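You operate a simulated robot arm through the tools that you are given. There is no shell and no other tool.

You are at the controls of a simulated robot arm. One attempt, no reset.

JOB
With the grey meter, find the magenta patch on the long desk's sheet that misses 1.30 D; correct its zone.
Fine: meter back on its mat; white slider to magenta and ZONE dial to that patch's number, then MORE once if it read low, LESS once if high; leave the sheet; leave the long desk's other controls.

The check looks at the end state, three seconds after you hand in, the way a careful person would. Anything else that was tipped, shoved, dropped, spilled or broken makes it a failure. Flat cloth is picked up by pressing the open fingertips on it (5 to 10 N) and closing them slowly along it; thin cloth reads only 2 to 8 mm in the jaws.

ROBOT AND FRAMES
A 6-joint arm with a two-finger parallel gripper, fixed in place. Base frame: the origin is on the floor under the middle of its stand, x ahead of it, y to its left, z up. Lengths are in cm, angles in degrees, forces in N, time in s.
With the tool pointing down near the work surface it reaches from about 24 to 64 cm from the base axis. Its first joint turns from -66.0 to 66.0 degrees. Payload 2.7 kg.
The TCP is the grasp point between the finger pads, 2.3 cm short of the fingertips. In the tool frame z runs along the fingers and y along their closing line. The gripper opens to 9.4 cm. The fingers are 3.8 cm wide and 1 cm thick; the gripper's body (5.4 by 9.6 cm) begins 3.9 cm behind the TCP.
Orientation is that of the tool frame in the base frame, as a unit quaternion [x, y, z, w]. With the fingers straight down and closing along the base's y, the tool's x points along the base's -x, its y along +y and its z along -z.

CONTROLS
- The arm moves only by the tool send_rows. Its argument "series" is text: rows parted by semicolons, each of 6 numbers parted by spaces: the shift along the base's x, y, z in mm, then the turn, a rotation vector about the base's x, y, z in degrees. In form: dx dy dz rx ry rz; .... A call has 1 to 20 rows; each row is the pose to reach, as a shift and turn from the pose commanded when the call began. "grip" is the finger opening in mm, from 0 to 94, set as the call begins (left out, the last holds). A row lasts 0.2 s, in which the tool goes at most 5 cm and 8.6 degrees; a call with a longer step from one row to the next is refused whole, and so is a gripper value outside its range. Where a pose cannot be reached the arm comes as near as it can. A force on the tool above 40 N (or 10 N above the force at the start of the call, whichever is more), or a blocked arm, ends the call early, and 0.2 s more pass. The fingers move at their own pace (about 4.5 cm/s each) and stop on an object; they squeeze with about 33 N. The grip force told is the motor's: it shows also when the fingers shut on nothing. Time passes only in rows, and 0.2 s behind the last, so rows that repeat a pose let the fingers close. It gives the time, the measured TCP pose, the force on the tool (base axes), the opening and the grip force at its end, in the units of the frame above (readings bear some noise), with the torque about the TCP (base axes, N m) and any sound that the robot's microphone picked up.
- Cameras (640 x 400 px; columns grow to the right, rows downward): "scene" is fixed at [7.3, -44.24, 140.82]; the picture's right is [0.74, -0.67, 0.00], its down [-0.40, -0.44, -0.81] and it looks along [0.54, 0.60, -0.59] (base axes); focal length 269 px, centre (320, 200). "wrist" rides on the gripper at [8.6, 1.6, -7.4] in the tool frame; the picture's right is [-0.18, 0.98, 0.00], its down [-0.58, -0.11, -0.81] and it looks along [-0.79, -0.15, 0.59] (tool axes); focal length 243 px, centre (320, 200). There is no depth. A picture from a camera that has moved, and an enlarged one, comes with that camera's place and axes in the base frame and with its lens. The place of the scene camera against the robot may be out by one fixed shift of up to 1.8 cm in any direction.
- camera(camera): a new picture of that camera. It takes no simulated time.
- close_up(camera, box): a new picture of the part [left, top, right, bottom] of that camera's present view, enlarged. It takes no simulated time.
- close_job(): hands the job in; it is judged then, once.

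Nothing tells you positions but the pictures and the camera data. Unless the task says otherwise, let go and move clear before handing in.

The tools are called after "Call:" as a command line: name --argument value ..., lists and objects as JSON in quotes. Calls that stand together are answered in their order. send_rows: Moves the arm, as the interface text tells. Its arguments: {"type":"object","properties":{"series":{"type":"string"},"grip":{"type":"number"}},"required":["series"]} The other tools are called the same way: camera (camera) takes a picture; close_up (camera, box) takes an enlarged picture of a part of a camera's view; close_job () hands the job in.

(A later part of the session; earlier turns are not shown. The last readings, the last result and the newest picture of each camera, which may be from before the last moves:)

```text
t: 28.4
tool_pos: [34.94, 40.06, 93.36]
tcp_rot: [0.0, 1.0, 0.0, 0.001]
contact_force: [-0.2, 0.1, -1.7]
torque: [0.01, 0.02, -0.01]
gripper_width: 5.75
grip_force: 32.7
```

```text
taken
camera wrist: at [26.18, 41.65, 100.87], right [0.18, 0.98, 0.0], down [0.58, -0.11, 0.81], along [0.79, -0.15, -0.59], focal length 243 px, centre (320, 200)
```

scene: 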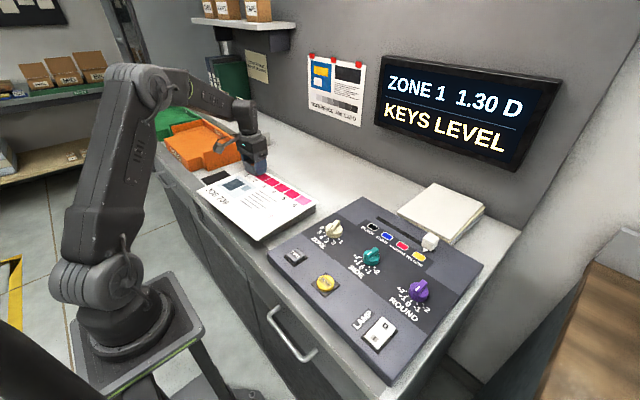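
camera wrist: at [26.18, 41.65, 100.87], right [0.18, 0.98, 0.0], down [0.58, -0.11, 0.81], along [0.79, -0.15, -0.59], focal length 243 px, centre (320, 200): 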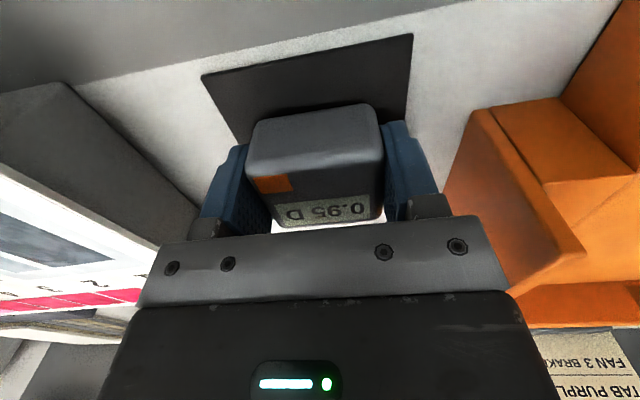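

About 3 mm still to go. Lowering in 1 mm steps while watching the force.

Call:
send_rows --series "0 0 -1 0 0 0; 0 0 -2 0 0 0; 0 0 -3 0 0 0; 0 0 -3 0 0 0"

```text
t: 29.4
tool_pos: [34.91, 40.04, 93.12]
tcp_rot: [0.0, 1.0, 0.0, 0.0]
contact_force: [0.0, 0.1, -0.7]
torque: [0.0, 0.03, 0.0]
gripper_width: 5.79
grip_force: 32.6
```

Call:
send_rows --series "0 0 -1 0 0 0; 0 0 -1 0 0 0"

Call:
camera --camera "wrist"

```text
t: 30.0
tool_pos: [34.95, 40.09, 93.02]
tcp_rot: [0.001, 1.0, 0.0, 0.0]
contact_force: [0.3, 0.1, 1.1]
torque: [-0.04, -0.04, -0.02]
gripper_width: 5.76
grip_force: 32.9
```

```text
taken
camera wrist: at [26.24, 41.67, 100.54], right [0.18, 0.98, 0.0], down [0.58, -0.11, 0.81], along [0.79, -0.15, -0.59], focal length 243 px, centre (320, 200)
```

wrist: 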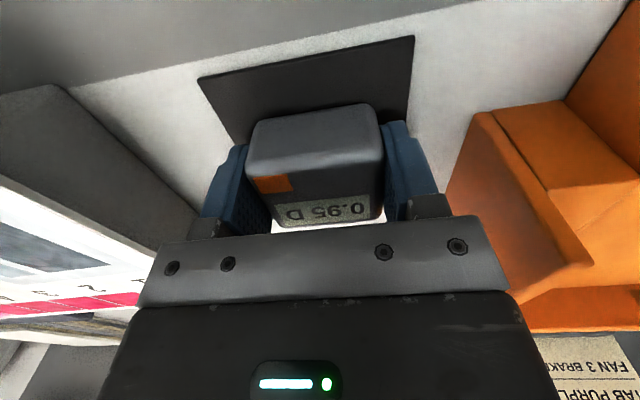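

The height matches the original grasp (camera z 100.54) and there's slight upward contact force. I'll open the fingers and let go.

Call:
send_rows --series "0 0 0 0 0 0; 0 0 0 0 0 0; 0 0 0 0 0 0; 0 0 0 0 0 0" --grip 94

Call:
camera --camera "wrist"

```text
t: 31.0
tool_pos: [34.92, 40.05, 93.01]
tcp_rot: [-0.001, 1.0, 0.0, 0.0]
contact_force: [-0.2, -0.8, -0.1]
torque: [0.01, 0.0, 0.0]
gripper_width: 9.4
grip_force: 0.0
```

```text
taken
camera wrist: at [26.23, 41.67, 100.53], right [0.18, 0.98, 0.0], down [0.58, -0.11, 0.81], along [0.79, -0.15, -0.59], focal length 243 px, centre (320, 200)
```

wrist: 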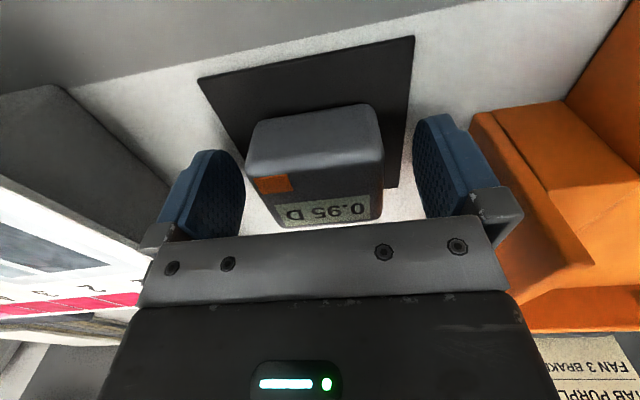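

The meter is released and standing on the mat. I'll rise straight up and take a look at it before heading to the console.

Call:
send_rows --series "0 0 20 0 0 0; 0 0 50 0 0 0; 0 0 95 0 0 0; 0 0 140 0 0 0; 0 0 180 0 0 0; 0 0 180 0 0 0"

Call:
close_up --camera "scene" --box '[180, 130, 340, 250]'

Call:
camera --camera "wrist"

```text
t: 32.4
tool_pos: [35.13, 40.05, 111.01]
tcp_rot: [0.0, 1.0, 0.0, 0.001]
contact_force: [1.3, 0.6, -0.4]
torque: [0.04, 0.0, 0.01]
gripper_width: 9.41
grip_force: 0.0
```

```text
3.33 times, centred on (260, 190) of scene
camera zoom: at [7.3, -44.24, 140.82], right [0.74, -0.67, 0.0], down [-0.4, -0.44, -0.81], along [0.54, 0.6, -0.59], focal length 897 px, centre (520, 233)
```

zoom: 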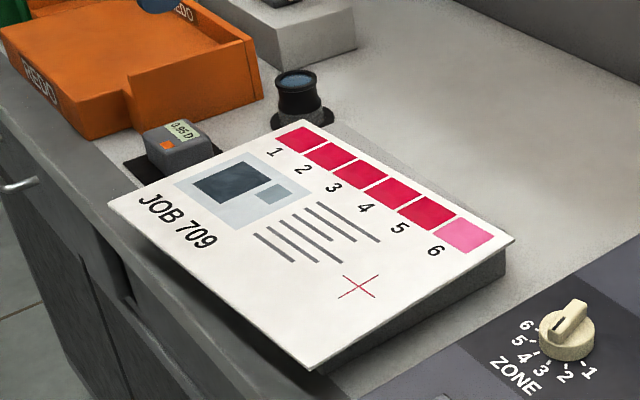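

```text
taken
camera wrist: at [26.4, 41.62, 118.56], right [0.18, 0.98, 0.0], down [0.58, -0.11, 0.81], along [0.79, -0.15, -0.59], focal length 243 px, centre (320, 200)
```

wrist: 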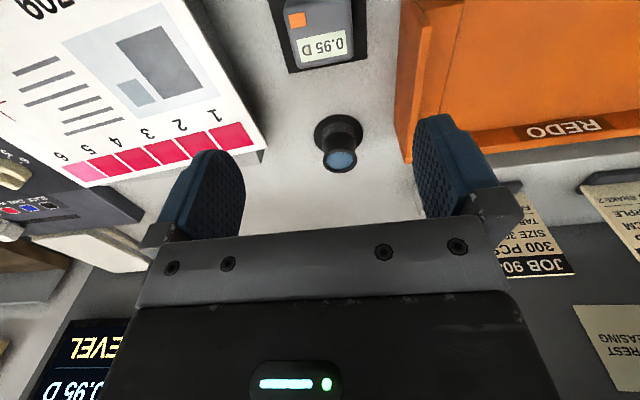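

Meter back on its mat and the sheet is unmoved. Now I'll swing over to the console and view it from above.

Call:
send_rows --series "0 -40 20 0 0 0; 0 -85 40 0 0 0; 0 -130 50 0 0 0; 0 -175 60 0 0 0; 0 -220 70 0 0 0; 0 -265 70 0 0 0; 0 -310 70 0 0 0; -5 -355 70 0 0 0; -10 -400 70 0 0 0; -15 -445 70 0 0 0; -20 -490 70 0 0 0; -20 -490 70 0 0 0"

Call:
camera --camera "wrist"

Call:
close_up --camera "wrist" --box '[0, 0, 420, 240]'

```text
t: 35.0
tool_pos: [32.57, -8.86, 117.65]
tcp_rot: [0.0, 1.0, 0.0, 0.0]
contact_force: [-0.7, 0.4, 0.3]
torque: [-0.01, 0.02, 0.01]
gripper_width: 9.4
grip_force: 0.1
```

```text
taken
camera wrist: at [23.91, -7.23, 125.25], right [0.18, 0.98, 0.0], down [0.58, -0.11, 0.81], along [0.79, -0.15, -0.59], focal length 243 px, centre (320, 200)
```

wrist: 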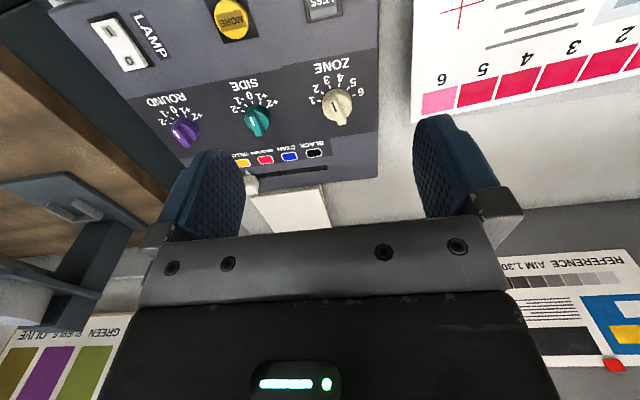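

```text
1.52 times, centred on (210, 120) of wrist
camera zoom: at [23.91, -7.23, 125.25], right [0.18, 0.98, 0.0], down [0.58, -0.11, 0.81], along [0.79, -0.15, -0.59], focal length 370 px, centre (488, 322)
```

zoom: 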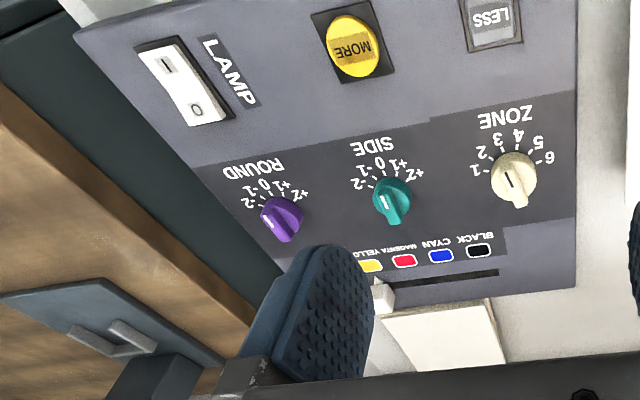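

The console is laid out with ZONE dial, MORE/LESS buttons and slider. I'll enlarge the ZONE dial and slider to read the present pointer positions.

Call:
close_up --camera "wrist" --box '[290, 50, 400, 140]'

Call:
close_up --camera "wrist" --box '[220, 130, 340, 210]'

Call:
close_up --camera "scene" --box '[300, 205, 360, 255]'

Call:
close_up --camera "scene" --box '[355, 205, 455, 275]'

```text
4.44 times, centred on (345, 95) of wrist
camera zoom: at [23.91, -7.23, 125.25], right [0.18, 0.98, 0.0], down [0.58, -0.11, 0.81], along [0.79, -0.15, -0.59], focal length 1078 px, centre (209, 667)
```

zoom: 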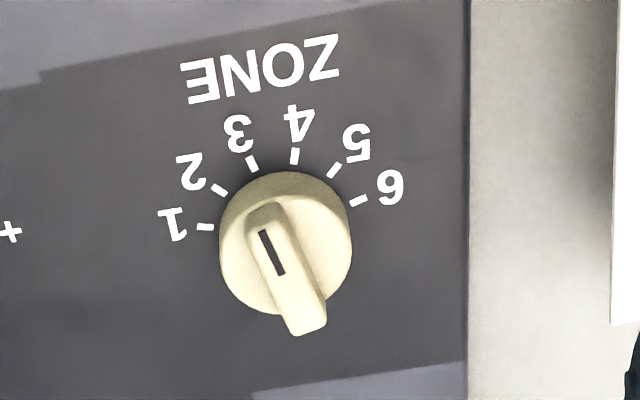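

```text
5.00 times, centred on (280, 170) of wrist
camera zoom: at [23.91, -7.23, 125.25], right [0.18, 0.98, 0.0], down [0.58, -0.11, 0.81], along [0.79, -0.15, -0.59], focal length 1213 px, centre (520, 350)
```

zoom: 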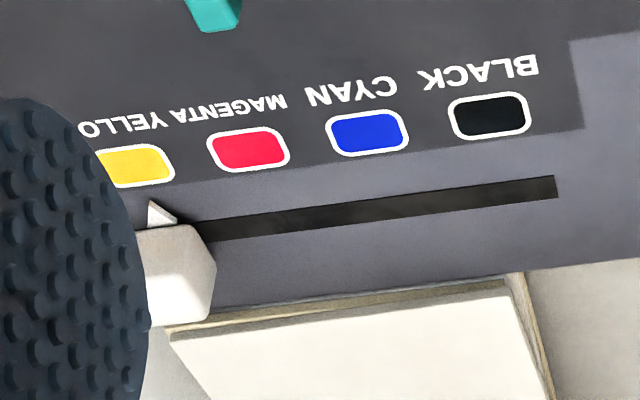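

```text
8.00 times, centred on (330, 230) of scene
camera zoom: at [7.3, -44.24, 140.82], right [0.74, -0.67, 0.0], down [-0.4, -0.44, -0.81], along [0.54, 0.6, -0.59], focal length 2153 px, centre (240, -40)
```

zoom: 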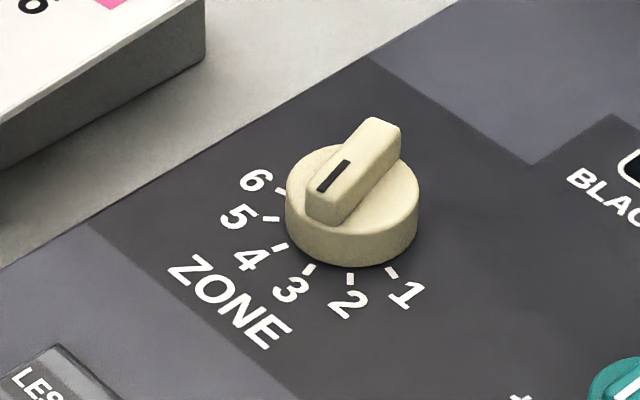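

```text
5.71 times, centred on (405, 240) of scene
camera zoom: at [7.3, -44.24, 140.82], right [0.74, -0.67, 0.0], down [-0.4, -0.44, -0.81], along [0.54, 0.6, -0.59], focal length 1538 px, centre (-166, -29)
```

zoom: 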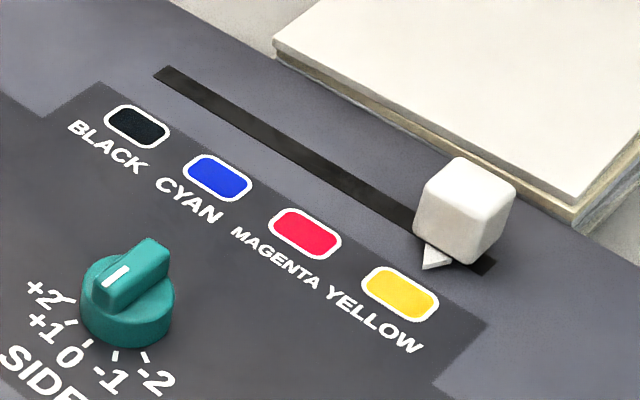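

The ZONE mark points at 3 (ticks are 30° apart: 1 at +75°, 6 at −75° from the −x direction), so it needs a 90° clockwise turn; the slider is at YELLOW. I'll take a second wrist view from a different spot to triangulate heights.

Call:
send_rows --series "-5 -40 -10 0 0 0; -10 -80 -30 0 0 0; -10 -115 -55 0 0 0; -10 -140 -80 0 0 0; -10 -150 -100 0 0 0; -10 -150 -100 0 0 0"

Call:
camera --camera "wrist"

Call:
close_up --camera "wrist" --box '[340, 20, 480, 140]'

Call:
close_up --camera "wrist" --box '[240, 100, 400, 220]'

```text
t: 36.4
tool_pos: [31.65, -23.89, 108.05]
tcp_rot: [-0.001, 1.0, 0.0, 0.0]
contact_force: [0.4, 0.0, -0.2]
torque: [-0.01, 0.01, 0.02]
gripper_width: 9.39
grip_force: 0.1
```

```text
taken
camera wrist: at [22.98, -22.27, 115.59], right [0.18, 0.98, 0.0], down [0.58, -0.11, 0.81], along [0.79, -0.15, -0.59], focal length 243 px, centre (320, 200)
```

wrist: 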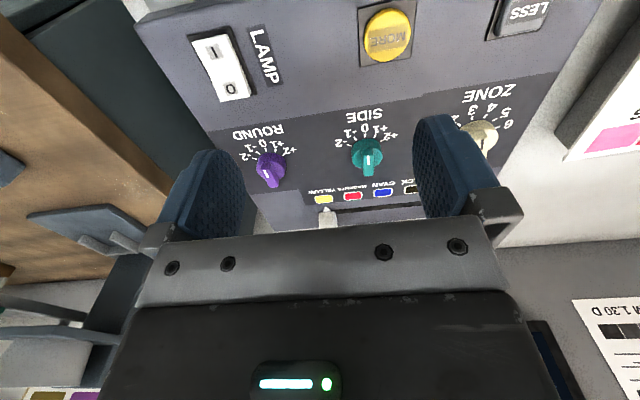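

```text
3.33 times, centred on (410, 80) of wrist
camera zoom: at [22.98, -22.27, 115.59], right [0.18, 0.98, 0.0], down [0.58, -0.11, 0.81], along [0.79, -0.15, -0.59], focal length 809 px, centre (20, 600)
```

zoom: 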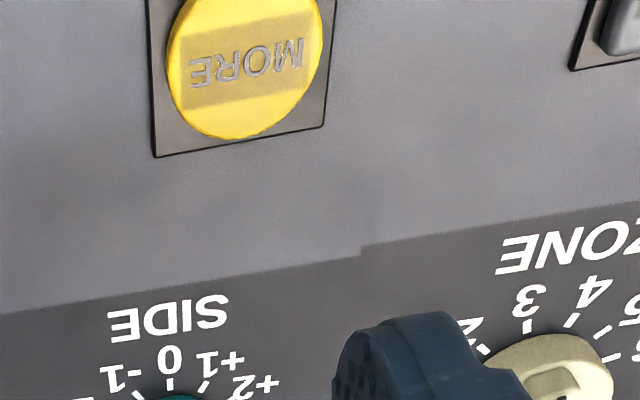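

```text
3.33 times, centred on (320, 160) of wrist
camera zoom: at [22.98, -22.27, 115.59], right [0.18, 0.98, 0.0], down [0.58, -0.11, 0.81], along [0.79, -0.15, -0.59], focal length 809 px, centre (320, 333)
```

zoom: 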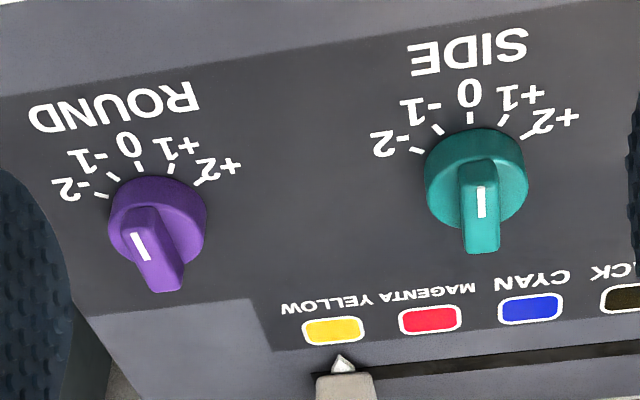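

Triangulation gives the panel flat at z≈93.1, ZONE axis near (43.8, −8.5), bar top near 95.9, slot at x≈56.9 with the white slider at y≈−27.3 and magenta at y≈−22.8, and MORE near (31.7, −18.5). I'll hover over the ZONE knob with the fingers turned 15° to straddle its bar.

Call:
send_rows --series "25 32 0 0 0 3; 50 64 0 0 0 6; 75 96 0 0 0 10; 100 128 -10 0 0 13; 121 153.5 -30 0 0 15; 121 153.5 -50 0 0 15; 121 153.5 -50 0 0 15" --grip 50

Call:
camera --camera "wrist"

Call:
close_up --camera "scene" --box '[280, 150, 400, 260]'

```text
t: 38.0
tool_pos: [43.97, -8.79, 102.94]
tcp_rot: [-0.131, 0.991, 0.001, 0.0]
contact_force: [-1.1, -0.7, 0.5]
torque: [0.0, 0.02, -0.03]
gripper_width: 5.0
grip_force: 0.0
```

```text
taken
camera wrist: at [35.19, -9.35, 110.48], right [-0.08, 1.0, 0.0], down [0.59, 0.05, 0.81], along [0.8, 0.06, -0.59], focal length 243 px, centre (320, 200)
```

wrist: 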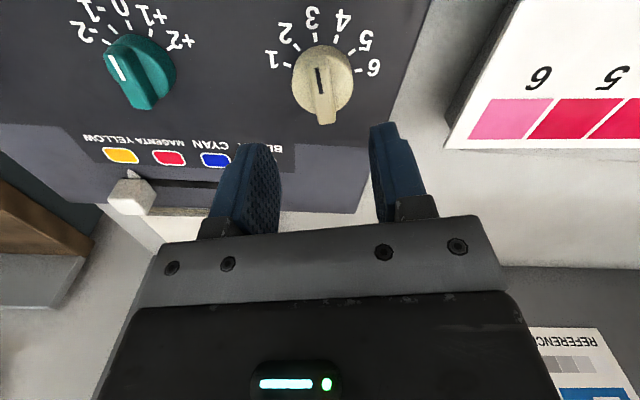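

```text
3.64 times, centred on (340, 205) of scene
camera zoom: at [7.3, -44.24, 140.82], right [0.74, -0.67, 0.0], down [-0.4, -0.44, -0.81], along [0.54, 0.6, -0.59], focal length 979 px, centre (247, 182)
```

zoom: 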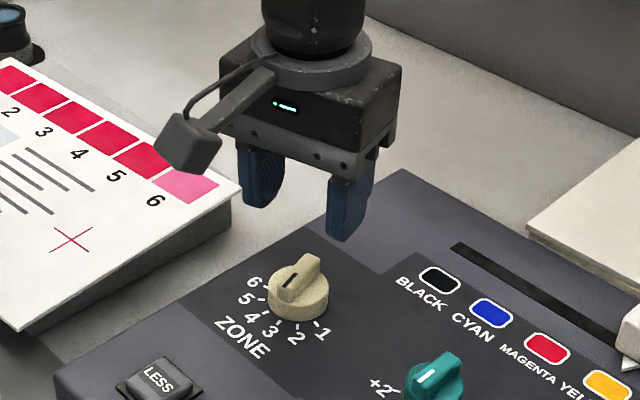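

Call:
close_up --camera "wrist" --box '[250, 0, 400, 140]'

Call:
close_up --camera "wrist" --box '[80, 130, 300, 240]'

```text
2.86 times, centred on (325, 70) of wrist
camera zoom: at [35.19, -9.35, 110.48], right [-0.08, 1.0, 0.0], down [0.59, 0.05, 0.81], along [0.8, 0.06, -0.59], focal length 693 px, centre (306, 571)
```

zoom: 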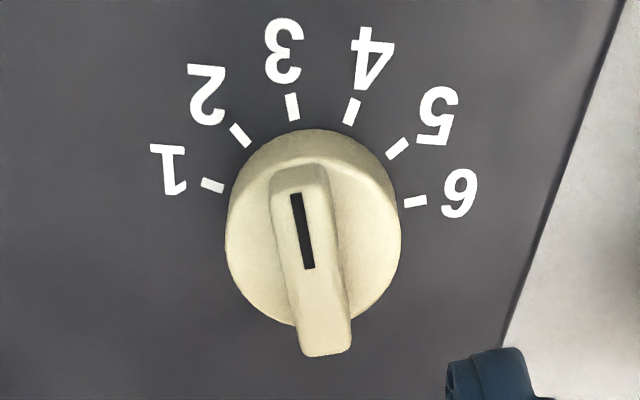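

```text
2.91 times, centred on (190, 185) of wrist
camera zoom: at [35.19, -9.35, 110.48], right [-0.08, 1.0, 0.0], down [0.59, 0.05, 0.81], along [0.8, 0.06, -0.59], focal length 706 px, centre (698, 244)
```

zoom: 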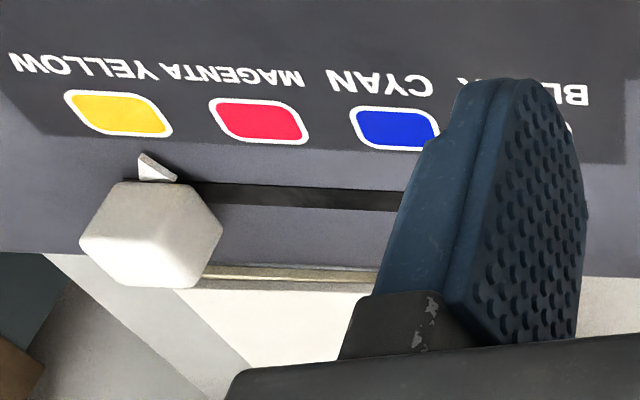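

The ZONE axis is confirmed at (43.8, −8.6) with its mark at 3, and the fingers are parallel to the bar. I'll descend so the tips overlap the bar by about 1 cm.

Call:
send_rows --series "-1.5 1.5 -15 0 0 0; -1.5 1.5 -30 0 0 0; -1.5 1.5 -42 0 0 0; -1.5 1.5 -50 0 0 0; -1.5 1.5 -55 0 0 0; -1.5 1.5 -55 0 0 0"

Call:
camera --camera "wrist"

Call:
close_up --camera "scene" --box '[290, 180, 380, 250]'

```text
t: 39.4
tool_pos: [43.88, -8.4, 97.61]
tcp_rot: [-0.131, 0.991, 0.0, 0.0]
contact_force: [0.4, 0.2, -0.1]
torque: [0.02, 0.01, -0.01]
gripper_width: 5.0
grip_force: 0.2
```

```text
taken
camera wrist: at [35.09, -9.14, 105.12], right [-0.08, 1.0, 0.0], down [0.59, 0.05, 0.81], along [0.8, 0.06, -0.59], focal length 243 px, centre (320, 200)
```

wrist: 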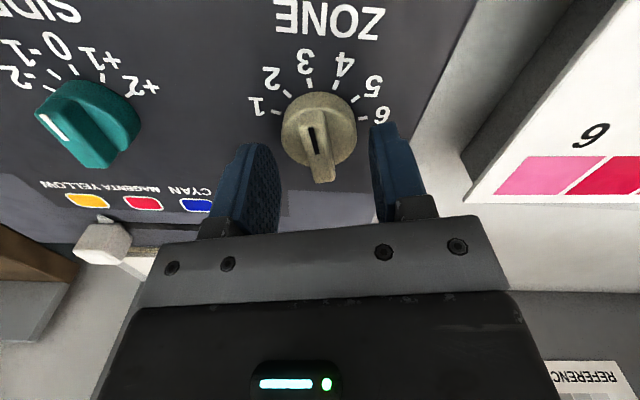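

```text
5.71 times, centred on (335, 215) of scene
camera zoom: at [7.3, -44.24, 140.82], right [0.74, -0.67, 0.0], down [-0.4, -0.44, -0.81], along [0.54, 0.6, -0.59], focal length 1538 px, centre (234, 114)
```

zoom: 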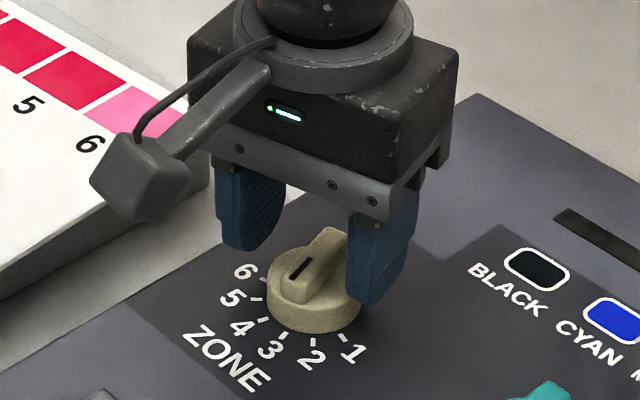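

The fingers straddle the bar correctly. I'll drop 3 mm more and close on the bar.

Call:
send_rows --series "0 0 -2 0 0 0; 0 0 -3 0 0 0; 0 0 -3 0 0 0"

Call:
send_rows --series "0 0 0 0 0 0; 0 0 0 0 0 0; 0 0 0 0 0 0; 0 0 0 0 0 0; 0 0 0 0 0 0" --grip 4

Call:
camera --camera "wrist"

Call:
close_up --camera "scene" --box '[290, 180, 380, 250]'

```text
t: 40.2
tool_pos: [43.81, -8.58, 97.36]
tcp_rot: [-0.13, 0.991, -0.001, 0.0]
contact_force: [1.2, -0.4, -0.4]
torque: [-0.04, -0.01, -0.01]
gripper_width: 4.97
grip_force: 0.0
```

```text
t: 41.4
tool_pos: [43.8, -8.54, 97.34]
tcp_rot: [-0.131, 0.991, 0.0, 0.0]
contact_force: [2.6, -12.3, -2.9]
torque: [-0.18, -0.3, -0.06]
gripper_width: 1.33
grip_force: 45.0
```

```text
taken
camera wrist: at [34.96, -9.22, 104.83], right [-0.08, 1.0, 0.0], down [0.59, 0.05, 0.81], along [0.8, 0.06, -0.59], focal length 243 px, centre (320, 200)
```

wrist: 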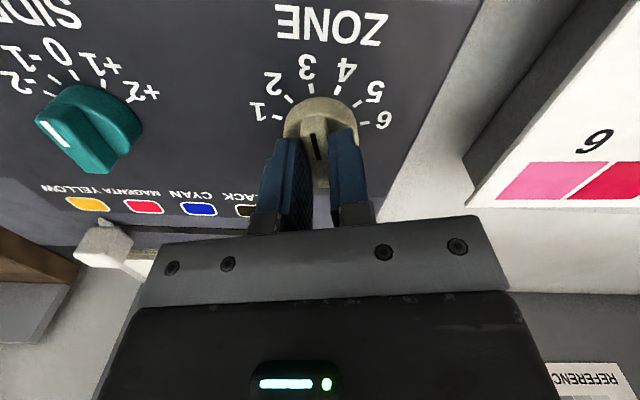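

```text
5.71 times, centred on (335, 215) of scene
camera zoom: at [7.31, -44.28, 140.81], right [0.74, -0.67, 0.0], down [-0.4, -0.44, -0.81], along [0.54, 0.6, -0.59], focal length 1538 px, centre (234, 114)
```

zoom: 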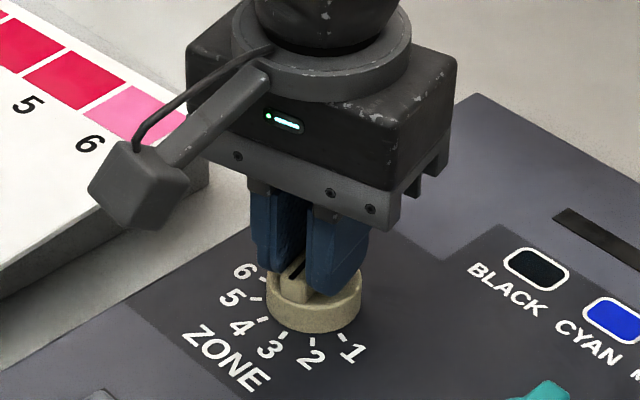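

Gripped the bar at 1.33 cm with a small sideways load of 12 N; I'll ease the tool 1 mm toward −y to centre it.

Call:
send_rows --series "0.2 -1 0 0 0 0; 0.2 -1 0 0 0 0"

```text
t: 42.0
tool_pos: [43.88, -8.63, 97.25]
tcp_rot: [-0.131, 0.991, 0.0, 0.001]
contact_force: [-3.0, -7.1, -2.9]
torque: [0.23, -1.26, -0.01]
gripper_width: 1.28
grip_force: 45.6
```

Call:
send_rows --series "-0.2 -1 0 0 0 0; -0.2 -1 0 0 0 0"

```text
t: 42.6
tool_pos: [43.88, -8.57, 97.32]
tcp_rot: [-0.131, 0.991, 0.0, 0.0]
contact_force: [-4.7, 0.3, 4.6]
torque: [0.15, -0.34, 0.02]
gripper_width: 1.28
grip_force: 45.0
```

Load is relieved. Now I'll turn the knob clockwise in stages, first −30°, and check that it follows.

Call:
send_rows --series "0 0 0 0 0 -5; 0 0 0 0 0 -10; 0 0 0 0 0 -15; 0 0 0 0 0 -20; 0 0 0 0 0 -25; 0 0 0 0 0 -30; 0 0 0 0 0 -30"

Call:
close_up --camera "scene" --box '[290, 180, 380, 250]'

Call:
camera --camera "wrist"

```text
t: 44.2
tool_pos: [43.67, -8.42, 97.26]
tcp_rot: [0.131, 0.991, 0.0, 0.0]
contact_force: [-10.4, 25.7, 10.8]
torque: [0.22, -0.68, 0.02]
gripper_width: 1.27
grip_force: 44.6
```

```text
5.71 times, centred on (335, 215) of scene
camera zoom: at [7.25, -44.17, 140.85], right [0.74, -0.67, 0.0], down [-0.4, -0.44, -0.81], along [0.54, 0.6, -0.59], focal length 1538 px, centre (234, 114)
```

zoom: 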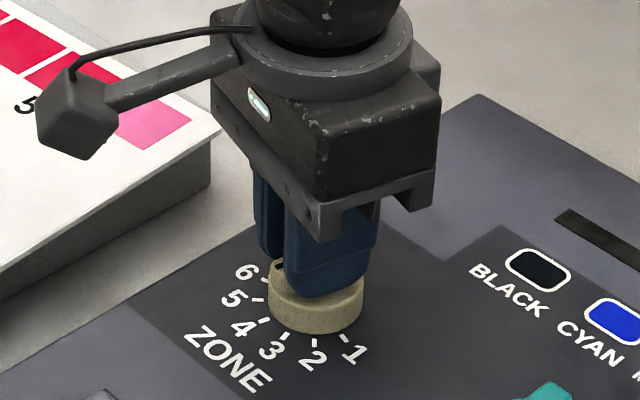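

```text
taken
camera wrist: at [35.81, -4.66, 104.84], right [0.43, 0.9, 0.0], down [0.53, -0.26, 0.81], along [0.73, -0.35, -0.59], focal length 243 px, centre (320, 200)
```

wrist: 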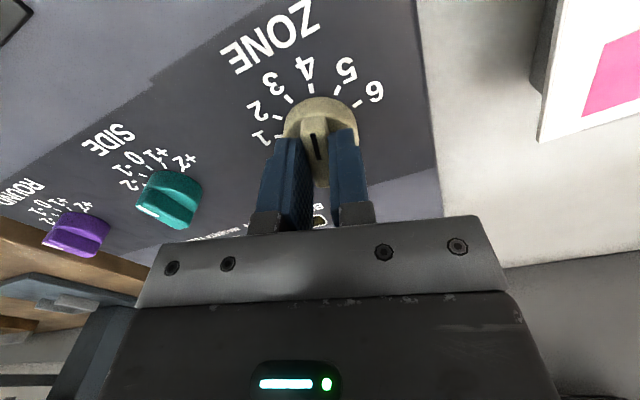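

The knob is following (mark now at 4), but a side load has built up. I'll relax by shifting slightly with the load before continuing.

Call:
send_rows --series "-0.5 1 0.3 0 0 0; -0.5 2 0.5 0 0 0; -0.5 2 0.5 0 0 0"

```text
t: 45.0
tool_pos: [43.88, -8.54, 97.27]
tcp_rot: [0.131, 0.991, -0.001, 0.0]
contact_force: [4.2, 14.2, 0.6]
torque: [0.52, 0.92, -0.01]
gripper_width: 1.31
grip_force: 45.2
```

Call:
send_rows --series "0.3 1 0 0 0 0; 0.3 2 0 0 0 0; 0.3 2 0 0 0 0"

```text
t: 45.8
tool_pos: [43.79, -8.46, 97.2]
tcp_rot: [0.132, 0.991, -0.001, 0.0]
contact_force: [1.1, -14.0, -9.1]
torque: [-0.47, -0.57, -0.01]
gripper_width: 1.31
grip_force: 44.7
```

Call:
send_rows --series "0 -1 0.3 0 0 0; 0 -1 0.3 0 0 -5; 0 -1 0.3 0 0 -10; 0 -1 0.3 0 0 -15; 0 -1 0.3 0 0 -20; 0 -1 0.3 0 0 -25; 0 -1 0.3 0 0 -30; 0 -1 0.3 0 0 -30"

Call:
camera --camera "wrist"

```text
t: 47.6
tool_pos: [43.83, -8.4, 97.39]
tcp_rot: [0.383, 0.924, 0.0, 0.0]
contact_force: [9.1, -12.1, -19.6]
torque: [-0.56, -0.55, -0.03]
gripper_width: 1.3
grip_force: 45.0
```

```text
taken
camera wrist: at [38.84, -1.09, 104.85], right [0.83, 0.56, 0.0], down [0.33, -0.49, 0.81], along [0.45, -0.67, -0.59], focal length 243 px, centre (320, 200)
```

wrist: 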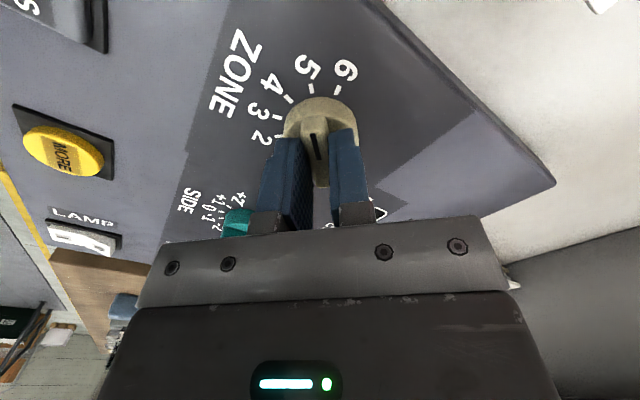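

Mark is at 5 now. One more 30° step, with a small load correction.

Call:
send_rows --series "0.5 -0.8 -0.8 0 0 0; 0.5 -0.8 -0.8 0 0 -5; 0.5 -0.8 -0.8 0 0 -10; 0.5 -0.8 -0.8 0 0 -15; 0.5 -0.8 -0.8 0 0 -20; 0.5 -0.8 -0.8 0 0 -25; 0.5 -0.8 -0.8 0 0 -30; 0.5 -0.8 -0.8 0 0 -30"

Call:
camera --camera "wrist"

Call:
close_up --camera "scene" --box '[290, 180, 380, 250]'

```text
t: 49.4
tool_pos: [43.82, -8.34, 97.38]
tcp_rot: [0.61, 0.792, 0.001, 0.001]
contact_force: [7.4, 13.4, 12.9]
torque: [1.39, 0.27, 0.04]
gripper_width: 1.28
grip_force: 44.7
```

```text
taken
camera wrist: at [43.19, 0.46, 104.85], right [1.0, 0.08, 0.0], down [0.04, -0.59, 0.81], along [0.06, -0.8, -0.59], focal length 243 px, centre (320, 200)
```

wrist: 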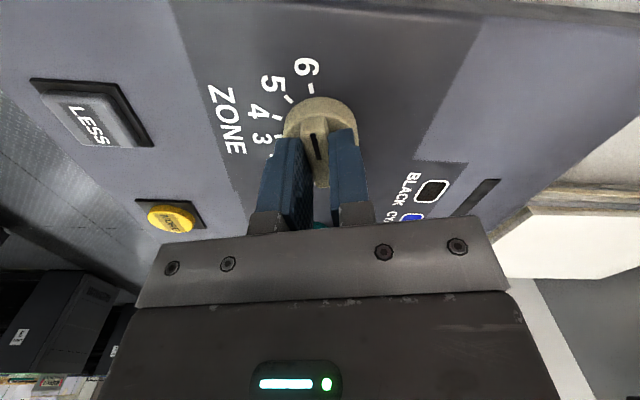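

```text
5.71 times, centred on (335, 215) of scene
camera zoom: at [7.3, -44.2, 140.83], right [0.74, -0.67, 0.0], down [-0.4, -0.44, -0.81], along [0.54, 0.6, -0.59], focal length 1538 px, centre (234, 114)
```

zoom: 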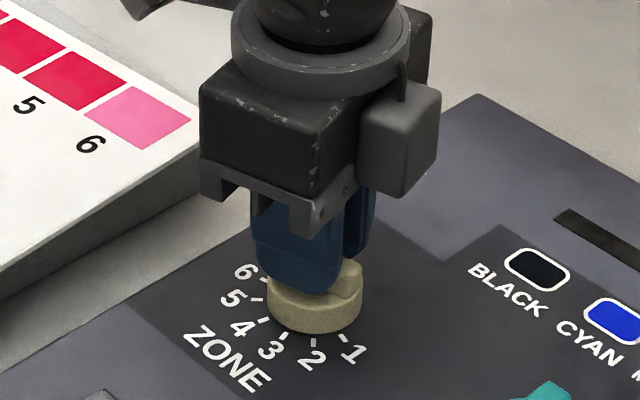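

The mark lines up with 6. I'll ease the load, then open the fingers and lift straight off.

Call:
send_rows --series "0.5 1 0.5 0 0 0; 0.5 1 0.5 0 0 0"

Call:
send_rows --series "0 0 0 0 0 0; 0 0 0 0 0 0; 0 0 0 0 0 0; 0 0 0 0 0 0" --grip 45

Call:
send_rows --series "0 0 10 0 0 0; 0 0 30 0 0 0; 0 0 60 0 0 0; 0 0 100 0 0 0; 0 0 140 0 0 0; 0 0 140 0 0 0"

Call:
camera --camera "wrist"

Call:
close_up --camera "scene" --box '[290, 180, 380, 250]'

```text
t: 50.0
tool_pos: [44.03, -8.33, 97.37]
tcp_rot: [0.609, 0.793, 0.001, 0.002]
contact_force: [12.9, 13.0, 14.2]
torque: [1.34, 0.07, 0.01]
gripper_width: 1.29
grip_force: 45.1
```

```text
t: 51.0
tool_pos: [43.74, -8.36, 97.18]
tcp_rot: [0.609, 0.793, -0.001, 0.0]
contact_force: [0.6, 0.0, 0.6]
torque: [0.03, -0.04, 0.04]
gripper_width: 4.5
grip_force: 0.0
```

```text
t: 52.4
tool_pos: [43.91, -8.52, 111.28]
tcp_rot: [0.61, 0.793, 0.0, 0.0]
contact_force: [0.6, 0.0, -0.1]
torque: [0.02, -0.01, -0.03]
gripper_width: 4.48
grip_force: 0.0
```

```text
taken
camera wrist: at [43.14, 0.21, 118.9], right [1.0, 0.08, 0.0], down [0.05, -0.59, 0.81], along [0.06, -0.8, -0.59], focal length 243 px, centre (320, 200)
```

wrist: 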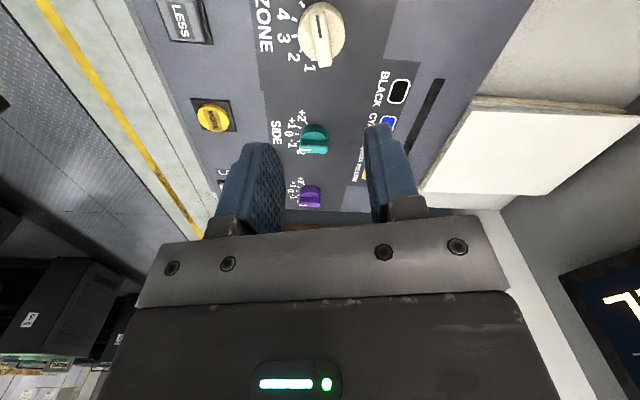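

```text
5.71 times, centred on (335, 215) of scene
camera zoom: at [7.3, -44.24, 140.82], right [0.74, -0.67, 0.0], down [-0.4, -0.44, -0.81], along [0.54, 0.6, -0.59], focal length 1538 px, centre (234, 114)
```

zoom: 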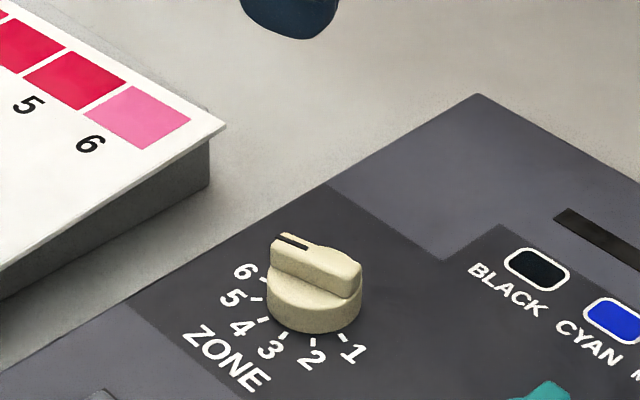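

ZONE is now at 6. Next is the slider: I'll rotate the tool back and hover near it for a clear look.

Call:
send_rows --series "2 -10 0 0 0 8; 5 -30 0 0 0 16; 10 -50 0 0 0 24; 15 -70 0 0 0 32; 20 -90 0 0 0 40; 25 -110 0 0 0 48; 30 -130 0 0 0 56; 35 -150 -10 0 0 64; 40 -170 -20 0 0 70; 41 -175 -30 0 0 75; 41 -175 -30 0 0 75" --grip 60

Call:
camera --camera "wrist"

Call:
close_up --camera "wrist" --box '[220, 40, 460, 220]'

```text
t: 54.8
tool_pos: [47.84, -26.04, 108.31]
tcp_rot: [0.0, 1.0, 0.0, 0.0]
contact_force: [0.8, -0.6, -0.4]
torque: [-0.01, 0.01, -0.02]
gripper_width: 6.01
grip_force: 0.1
```

```text
taken
camera wrist: at [39.16, -24.36, 115.88], right [0.18, 0.98, 0.0], down [0.58, -0.11, 0.81], along [0.79, -0.15, -0.59], focal length 243 px, centre (320, 200)
```

wrist: 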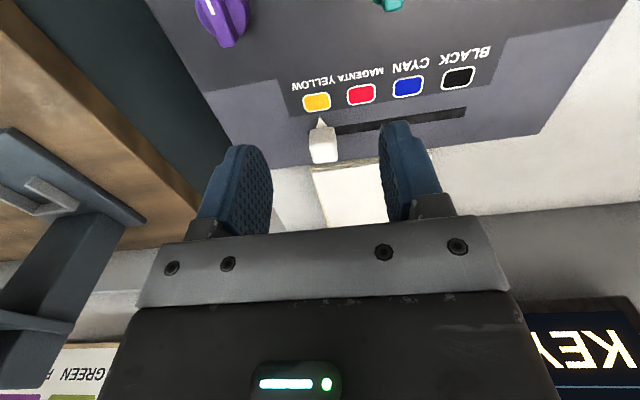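

```text
2.22 times, centred on (340, 130) of wrist
camera zoom: at [39.16, -24.36, 115.88], right [0.18, 0.98, 0.0], down [0.58, -0.11, 0.81], along [0.79, -0.15, -0.59], focal length 539 px, centre (276, 356)
```

zoom: 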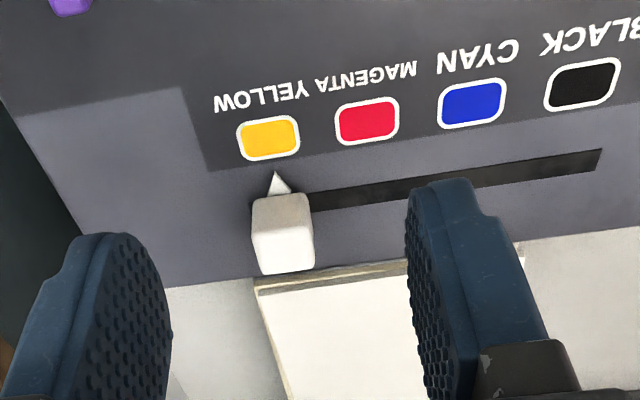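

The slider block is about 2.6 cm wide and centred near (57, −27.3), top at z≈96.3, with magenta at y≈−22.8. I'll hover over it with open fingers closing along y.

Call:
send_rows --series "30 -5 -5 0 0 0; 60 -10 -20 0 0 0; 90 -13 -35 0 0 0; 90 -13 -60 0 0 0; 90 -13 -60 0 0 0"

Call:
camera --camera "wrist"

Call:
close_up --camera "scene" --box '[370, 170, 490, 280]'

```text
t: 56.0
tool_pos: [56.63, -26.91, 102.32]
tcp_rot: [0.0, 1.0, 0.0, 0.0]
contact_force: [0.4, -0.1, -0.7]
torque: [0.01, 0.0, -0.01]
gripper_width: 6.01
grip_force: 0.0
out of reach, approached as far as the arm can: row 3, 4, 5
```

```text
taken
camera wrist: at [47.94, -25.28, 109.92], right [0.18, 0.98, 0.0], down [0.58, -0.11, 0.81], along [0.79, -0.15, -0.59], focal length 243 px, centre (320, 200)
```

wrist: 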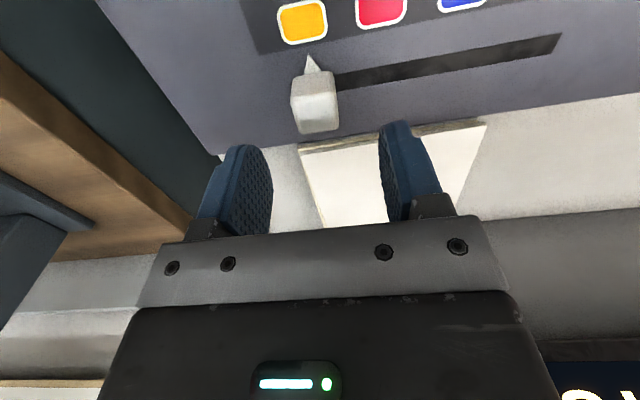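

```text
3.64 times, centred on (430, 225) of scene
camera zoom: at [7.3, -44.24, 140.82], right [0.74, -0.67, 0.0], down [-0.4, -0.44, -0.81], along [0.54, 0.6, -0.59], focal length 979 px, centre (-80, 109)
```

zoom: 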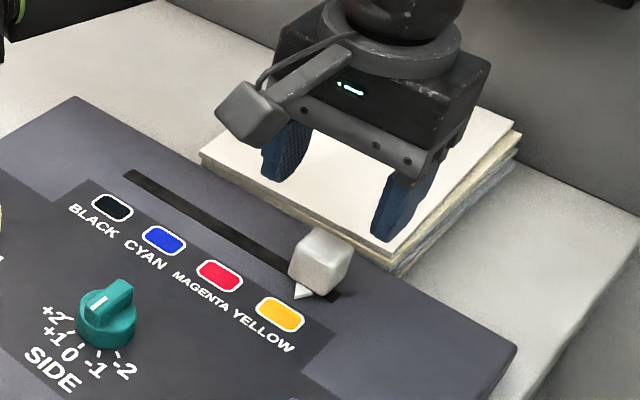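

The arm is a few millimetres short at this height but the open fingers still straddle the block. I'll lower to just above first and check the pose.

Call:
send_rows --series "0 0 -15 0 0 0; 0 0 -30 0 0 0; 0 0 -40 0 0 0; 0 0 -40 0 0 0"

Call:
camera --camera "wrist"

Call:
close_up --camera "scene" --box '[370, 170, 490, 280]'

```text
t: 57.0
tool_pos: [56.58, -26.84, 98.32]
tcp_rot: [-0.001, 1.0, -0.001, -0.001]
contact_force: [0.4, -0.2, -0.3]
torque: [0.0, -0.02, -0.01]
gripper_width: 6.02
grip_force: 0.1
```

```text
taken
camera wrist: at [47.92, -25.23, 105.85], right [0.18, 0.98, 0.0], down [0.58, -0.11, 0.81], along [0.79, -0.15, -0.59], focal length 243 px, centre (320, 200)
```

wrist: 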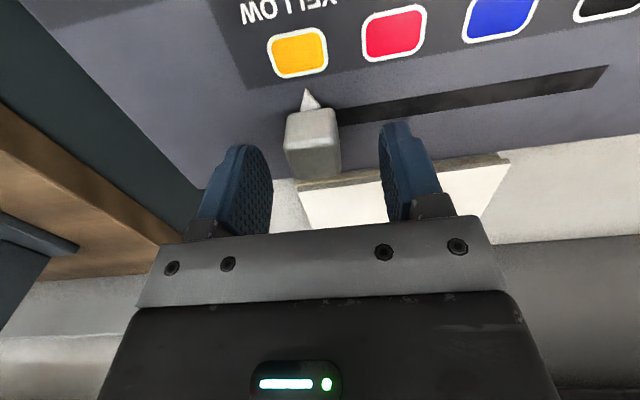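

```text
3.64 times, centred on (430, 225) of scene
camera zoom: at [7.3, -44.24, 140.82], right [0.74, -0.67, 0.0], down [-0.4, -0.44, -0.81], along [0.54, 0.6, -0.59], focal length 979 px, centre (-80, 109)
```

zoom: 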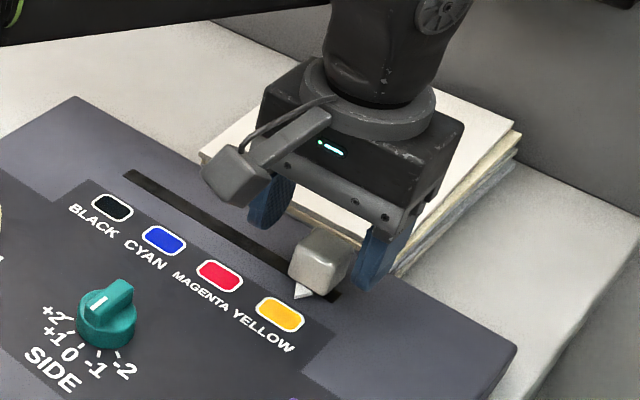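

The fingers straddle the slider well. I'll lower the remaining 1.8 cm and close gently on it.

Call:
send_rows --series "0 0 -8 0 0 0; 0 0 -14 0 0 0; 0 0 -18 0 0 0; 0 0 -18 0 0 0"

Call:
camera --camera "wrist"

Call:
close_up --camera "scene" --box '[370, 170, 490, 280]'

```text
t: 58.0
tool_pos: [56.67, -26.9, 96.65]
tcp_rot: [0.0, 1.0, 0.0, 0.0]
contact_force: [-0.3, 0.3, -0.2]
torque: [0.02, 0.0, -0.02]
gripper_width: 6.01
grip_force: 0.0
```

```text
taken
camera wrist: at [47.93, -25.23, 104.14], right [0.18, 0.98, 0.0], down [0.58, -0.11, 0.81], along [0.79, -0.15, -0.59], focal length 243 px, centre (320, 200)
```

wrist: 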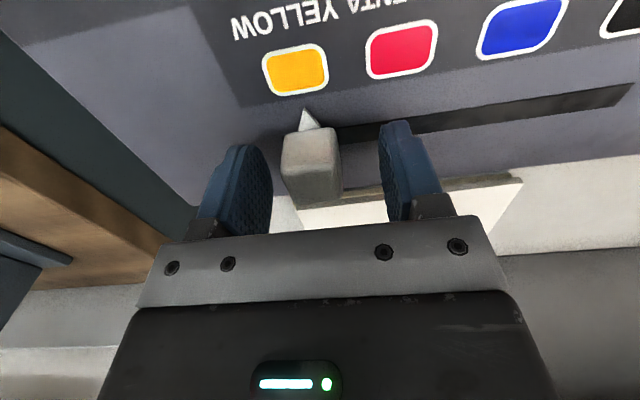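

```text
3.64 times, centred on (430, 225) of scene
camera zoom: at [7.3, -44.24, 140.82], right [0.74, -0.67, 0.0], down [-0.4, -0.44, -0.81], along [0.54, 0.6, -0.59], focal length 979 px, centre (-80, 109)
```

zoom: 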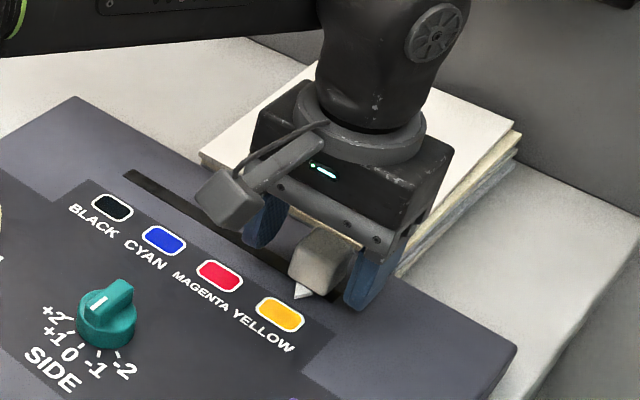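

In position. I'll close to a loose 32 mm around the block so I push it along its slot without side load.

Call:
send_rows --series "0 0 0 0 0 0; 0 0 0 0 0 0; 0 0 0 0 0 0" --grip 32

Call:
camera --camera "wrist"

```text
t: 58.8
tool_pos: [56.72, -26.97, 96.69]
tcp_rot: [0.0, 1.0, -0.001, 0.0]
contact_force: [0.2, -2.9, -0.7]
torque: [0.0, -0.06, 0.06]
gripper_width: 3.36
grip_force: 1.9
```

```text
taken
camera wrist: at [47.92, -25.27, 104.16], right [0.18, 0.98, 0.0], down [0.58, -0.11, 0.81], along [0.79, -0.15, -0.59], focal length 243 px, centre (320, 200)
```

wrist: 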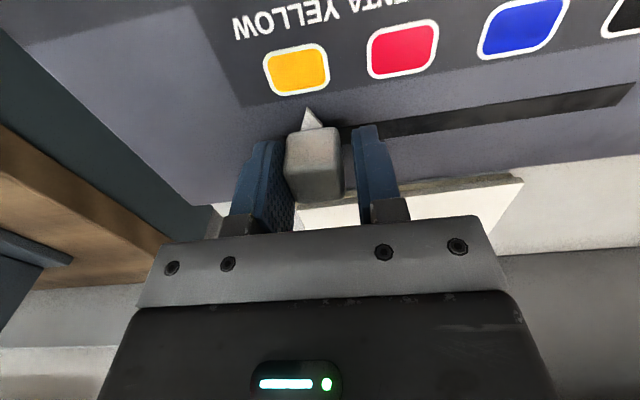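

The rear finger just touches the slider. I'll push it along +y in small steps toward MAGENTA.

Call:
send_rows --series "0 5 0 0 0 0; 0 10 0 0 0 0; 0 15 0 0 0 0; 0 20 0 0 0 0; 0 25 0 0 0 0; 0 30 0 0 0 0; 0 35 0 0 0 0; 0 35 0 0 0 0"

Call:
camera --camera "wrist"

Call:
close_up --camera "scene" --box '[370, 170, 490, 280]'

```text
t: 60.6
tool_pos: [56.68, -23.37, 96.37]
tcp_rot: [0.0, 1.0, 0.0, 0.0]
contact_force: [0.2, -1.5, -0.9]
torque: [-0.02, 0.02, 0.02]
gripper_width: 3.27
grip_force: 0.6
```

```text
taken
camera wrist: at [47.98, -21.82, 103.97], right [0.18, 0.98, 0.0], down [0.58, -0.11, 0.81], along [0.79, -0.15, -0.59], focal length 243 px, centre (320, 200)
```

wrist: 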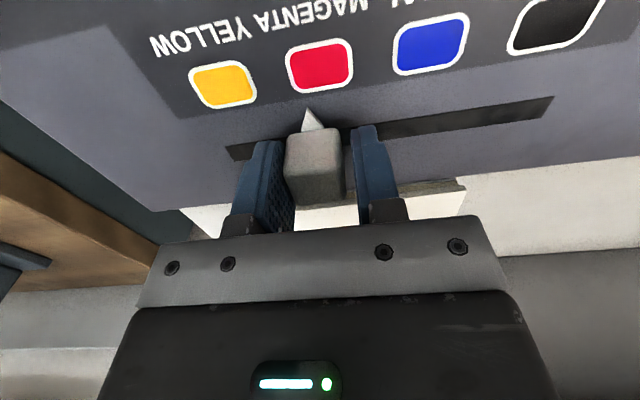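

```text
3.64 times, centred on (430, 225) of scene
camera zoom: at [7.3, -44.25, 140.82], right [0.74, -0.67, 0.0], down [-0.4, -0.44, -0.81], along [0.54, 0.6, -0.59], focal length 979 px, centre (-80, 109)
```

zoom: 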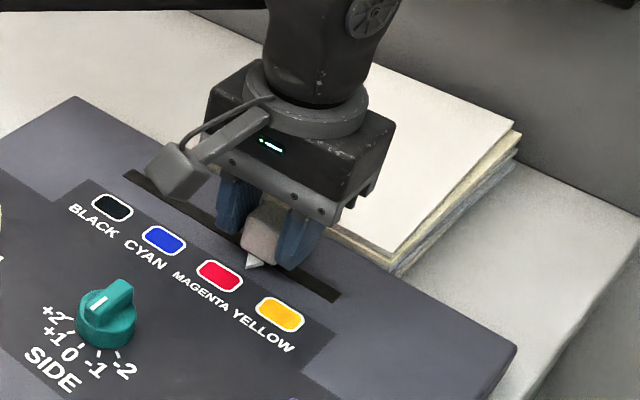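

The pointer is at y≈−23.6 and needs about 0.8 cm more to reach magenta at −22.8. Pushing on.

Call:
send_rows --series "0 3 0 0 0 0; 0 6 0 0 0 0; 0 8 0 0 0 0; 0 8 0 0 0 0"

Call:
camera --camera "wrist"

Call:
close_up --camera "wrist" --box '[180, 0, 420, 180]'

```text
t: 61.6
tool_pos: [56.56, -22.7, 96.39]
tcp_rot: [0.001, 1.0, 0.0, 0.0]
contact_force: [-0.4, -0.3, 0.4]
torque: [0.01, -0.03, 0.0]
gripper_width: 3.19
grip_force: 0.0
```

```text
taken
camera wrist: at [47.87, -21.05, 103.95], right [0.18, 0.98, 0.0], down [0.58, -0.11, 0.81], along [0.79, -0.15, -0.59], focal length 243 px, centre (320, 200)
```

wrist: 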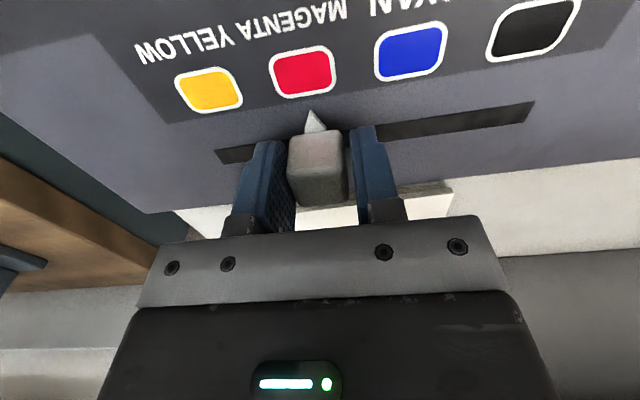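

```text
2.22 times, centred on (300, 90) of wrist
camera zoom: at [47.87, -21.05, 103.95], right [0.18, 0.98, 0.0], down [0.58, -0.11, 0.81], along [0.79, -0.15, -0.59], focal length 539 px, centre (364, 444)
```

zoom: 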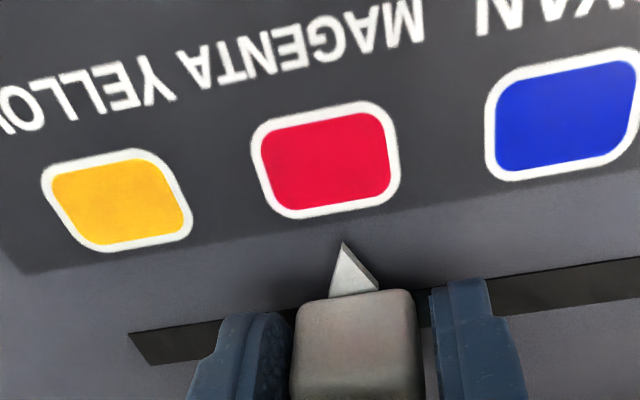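

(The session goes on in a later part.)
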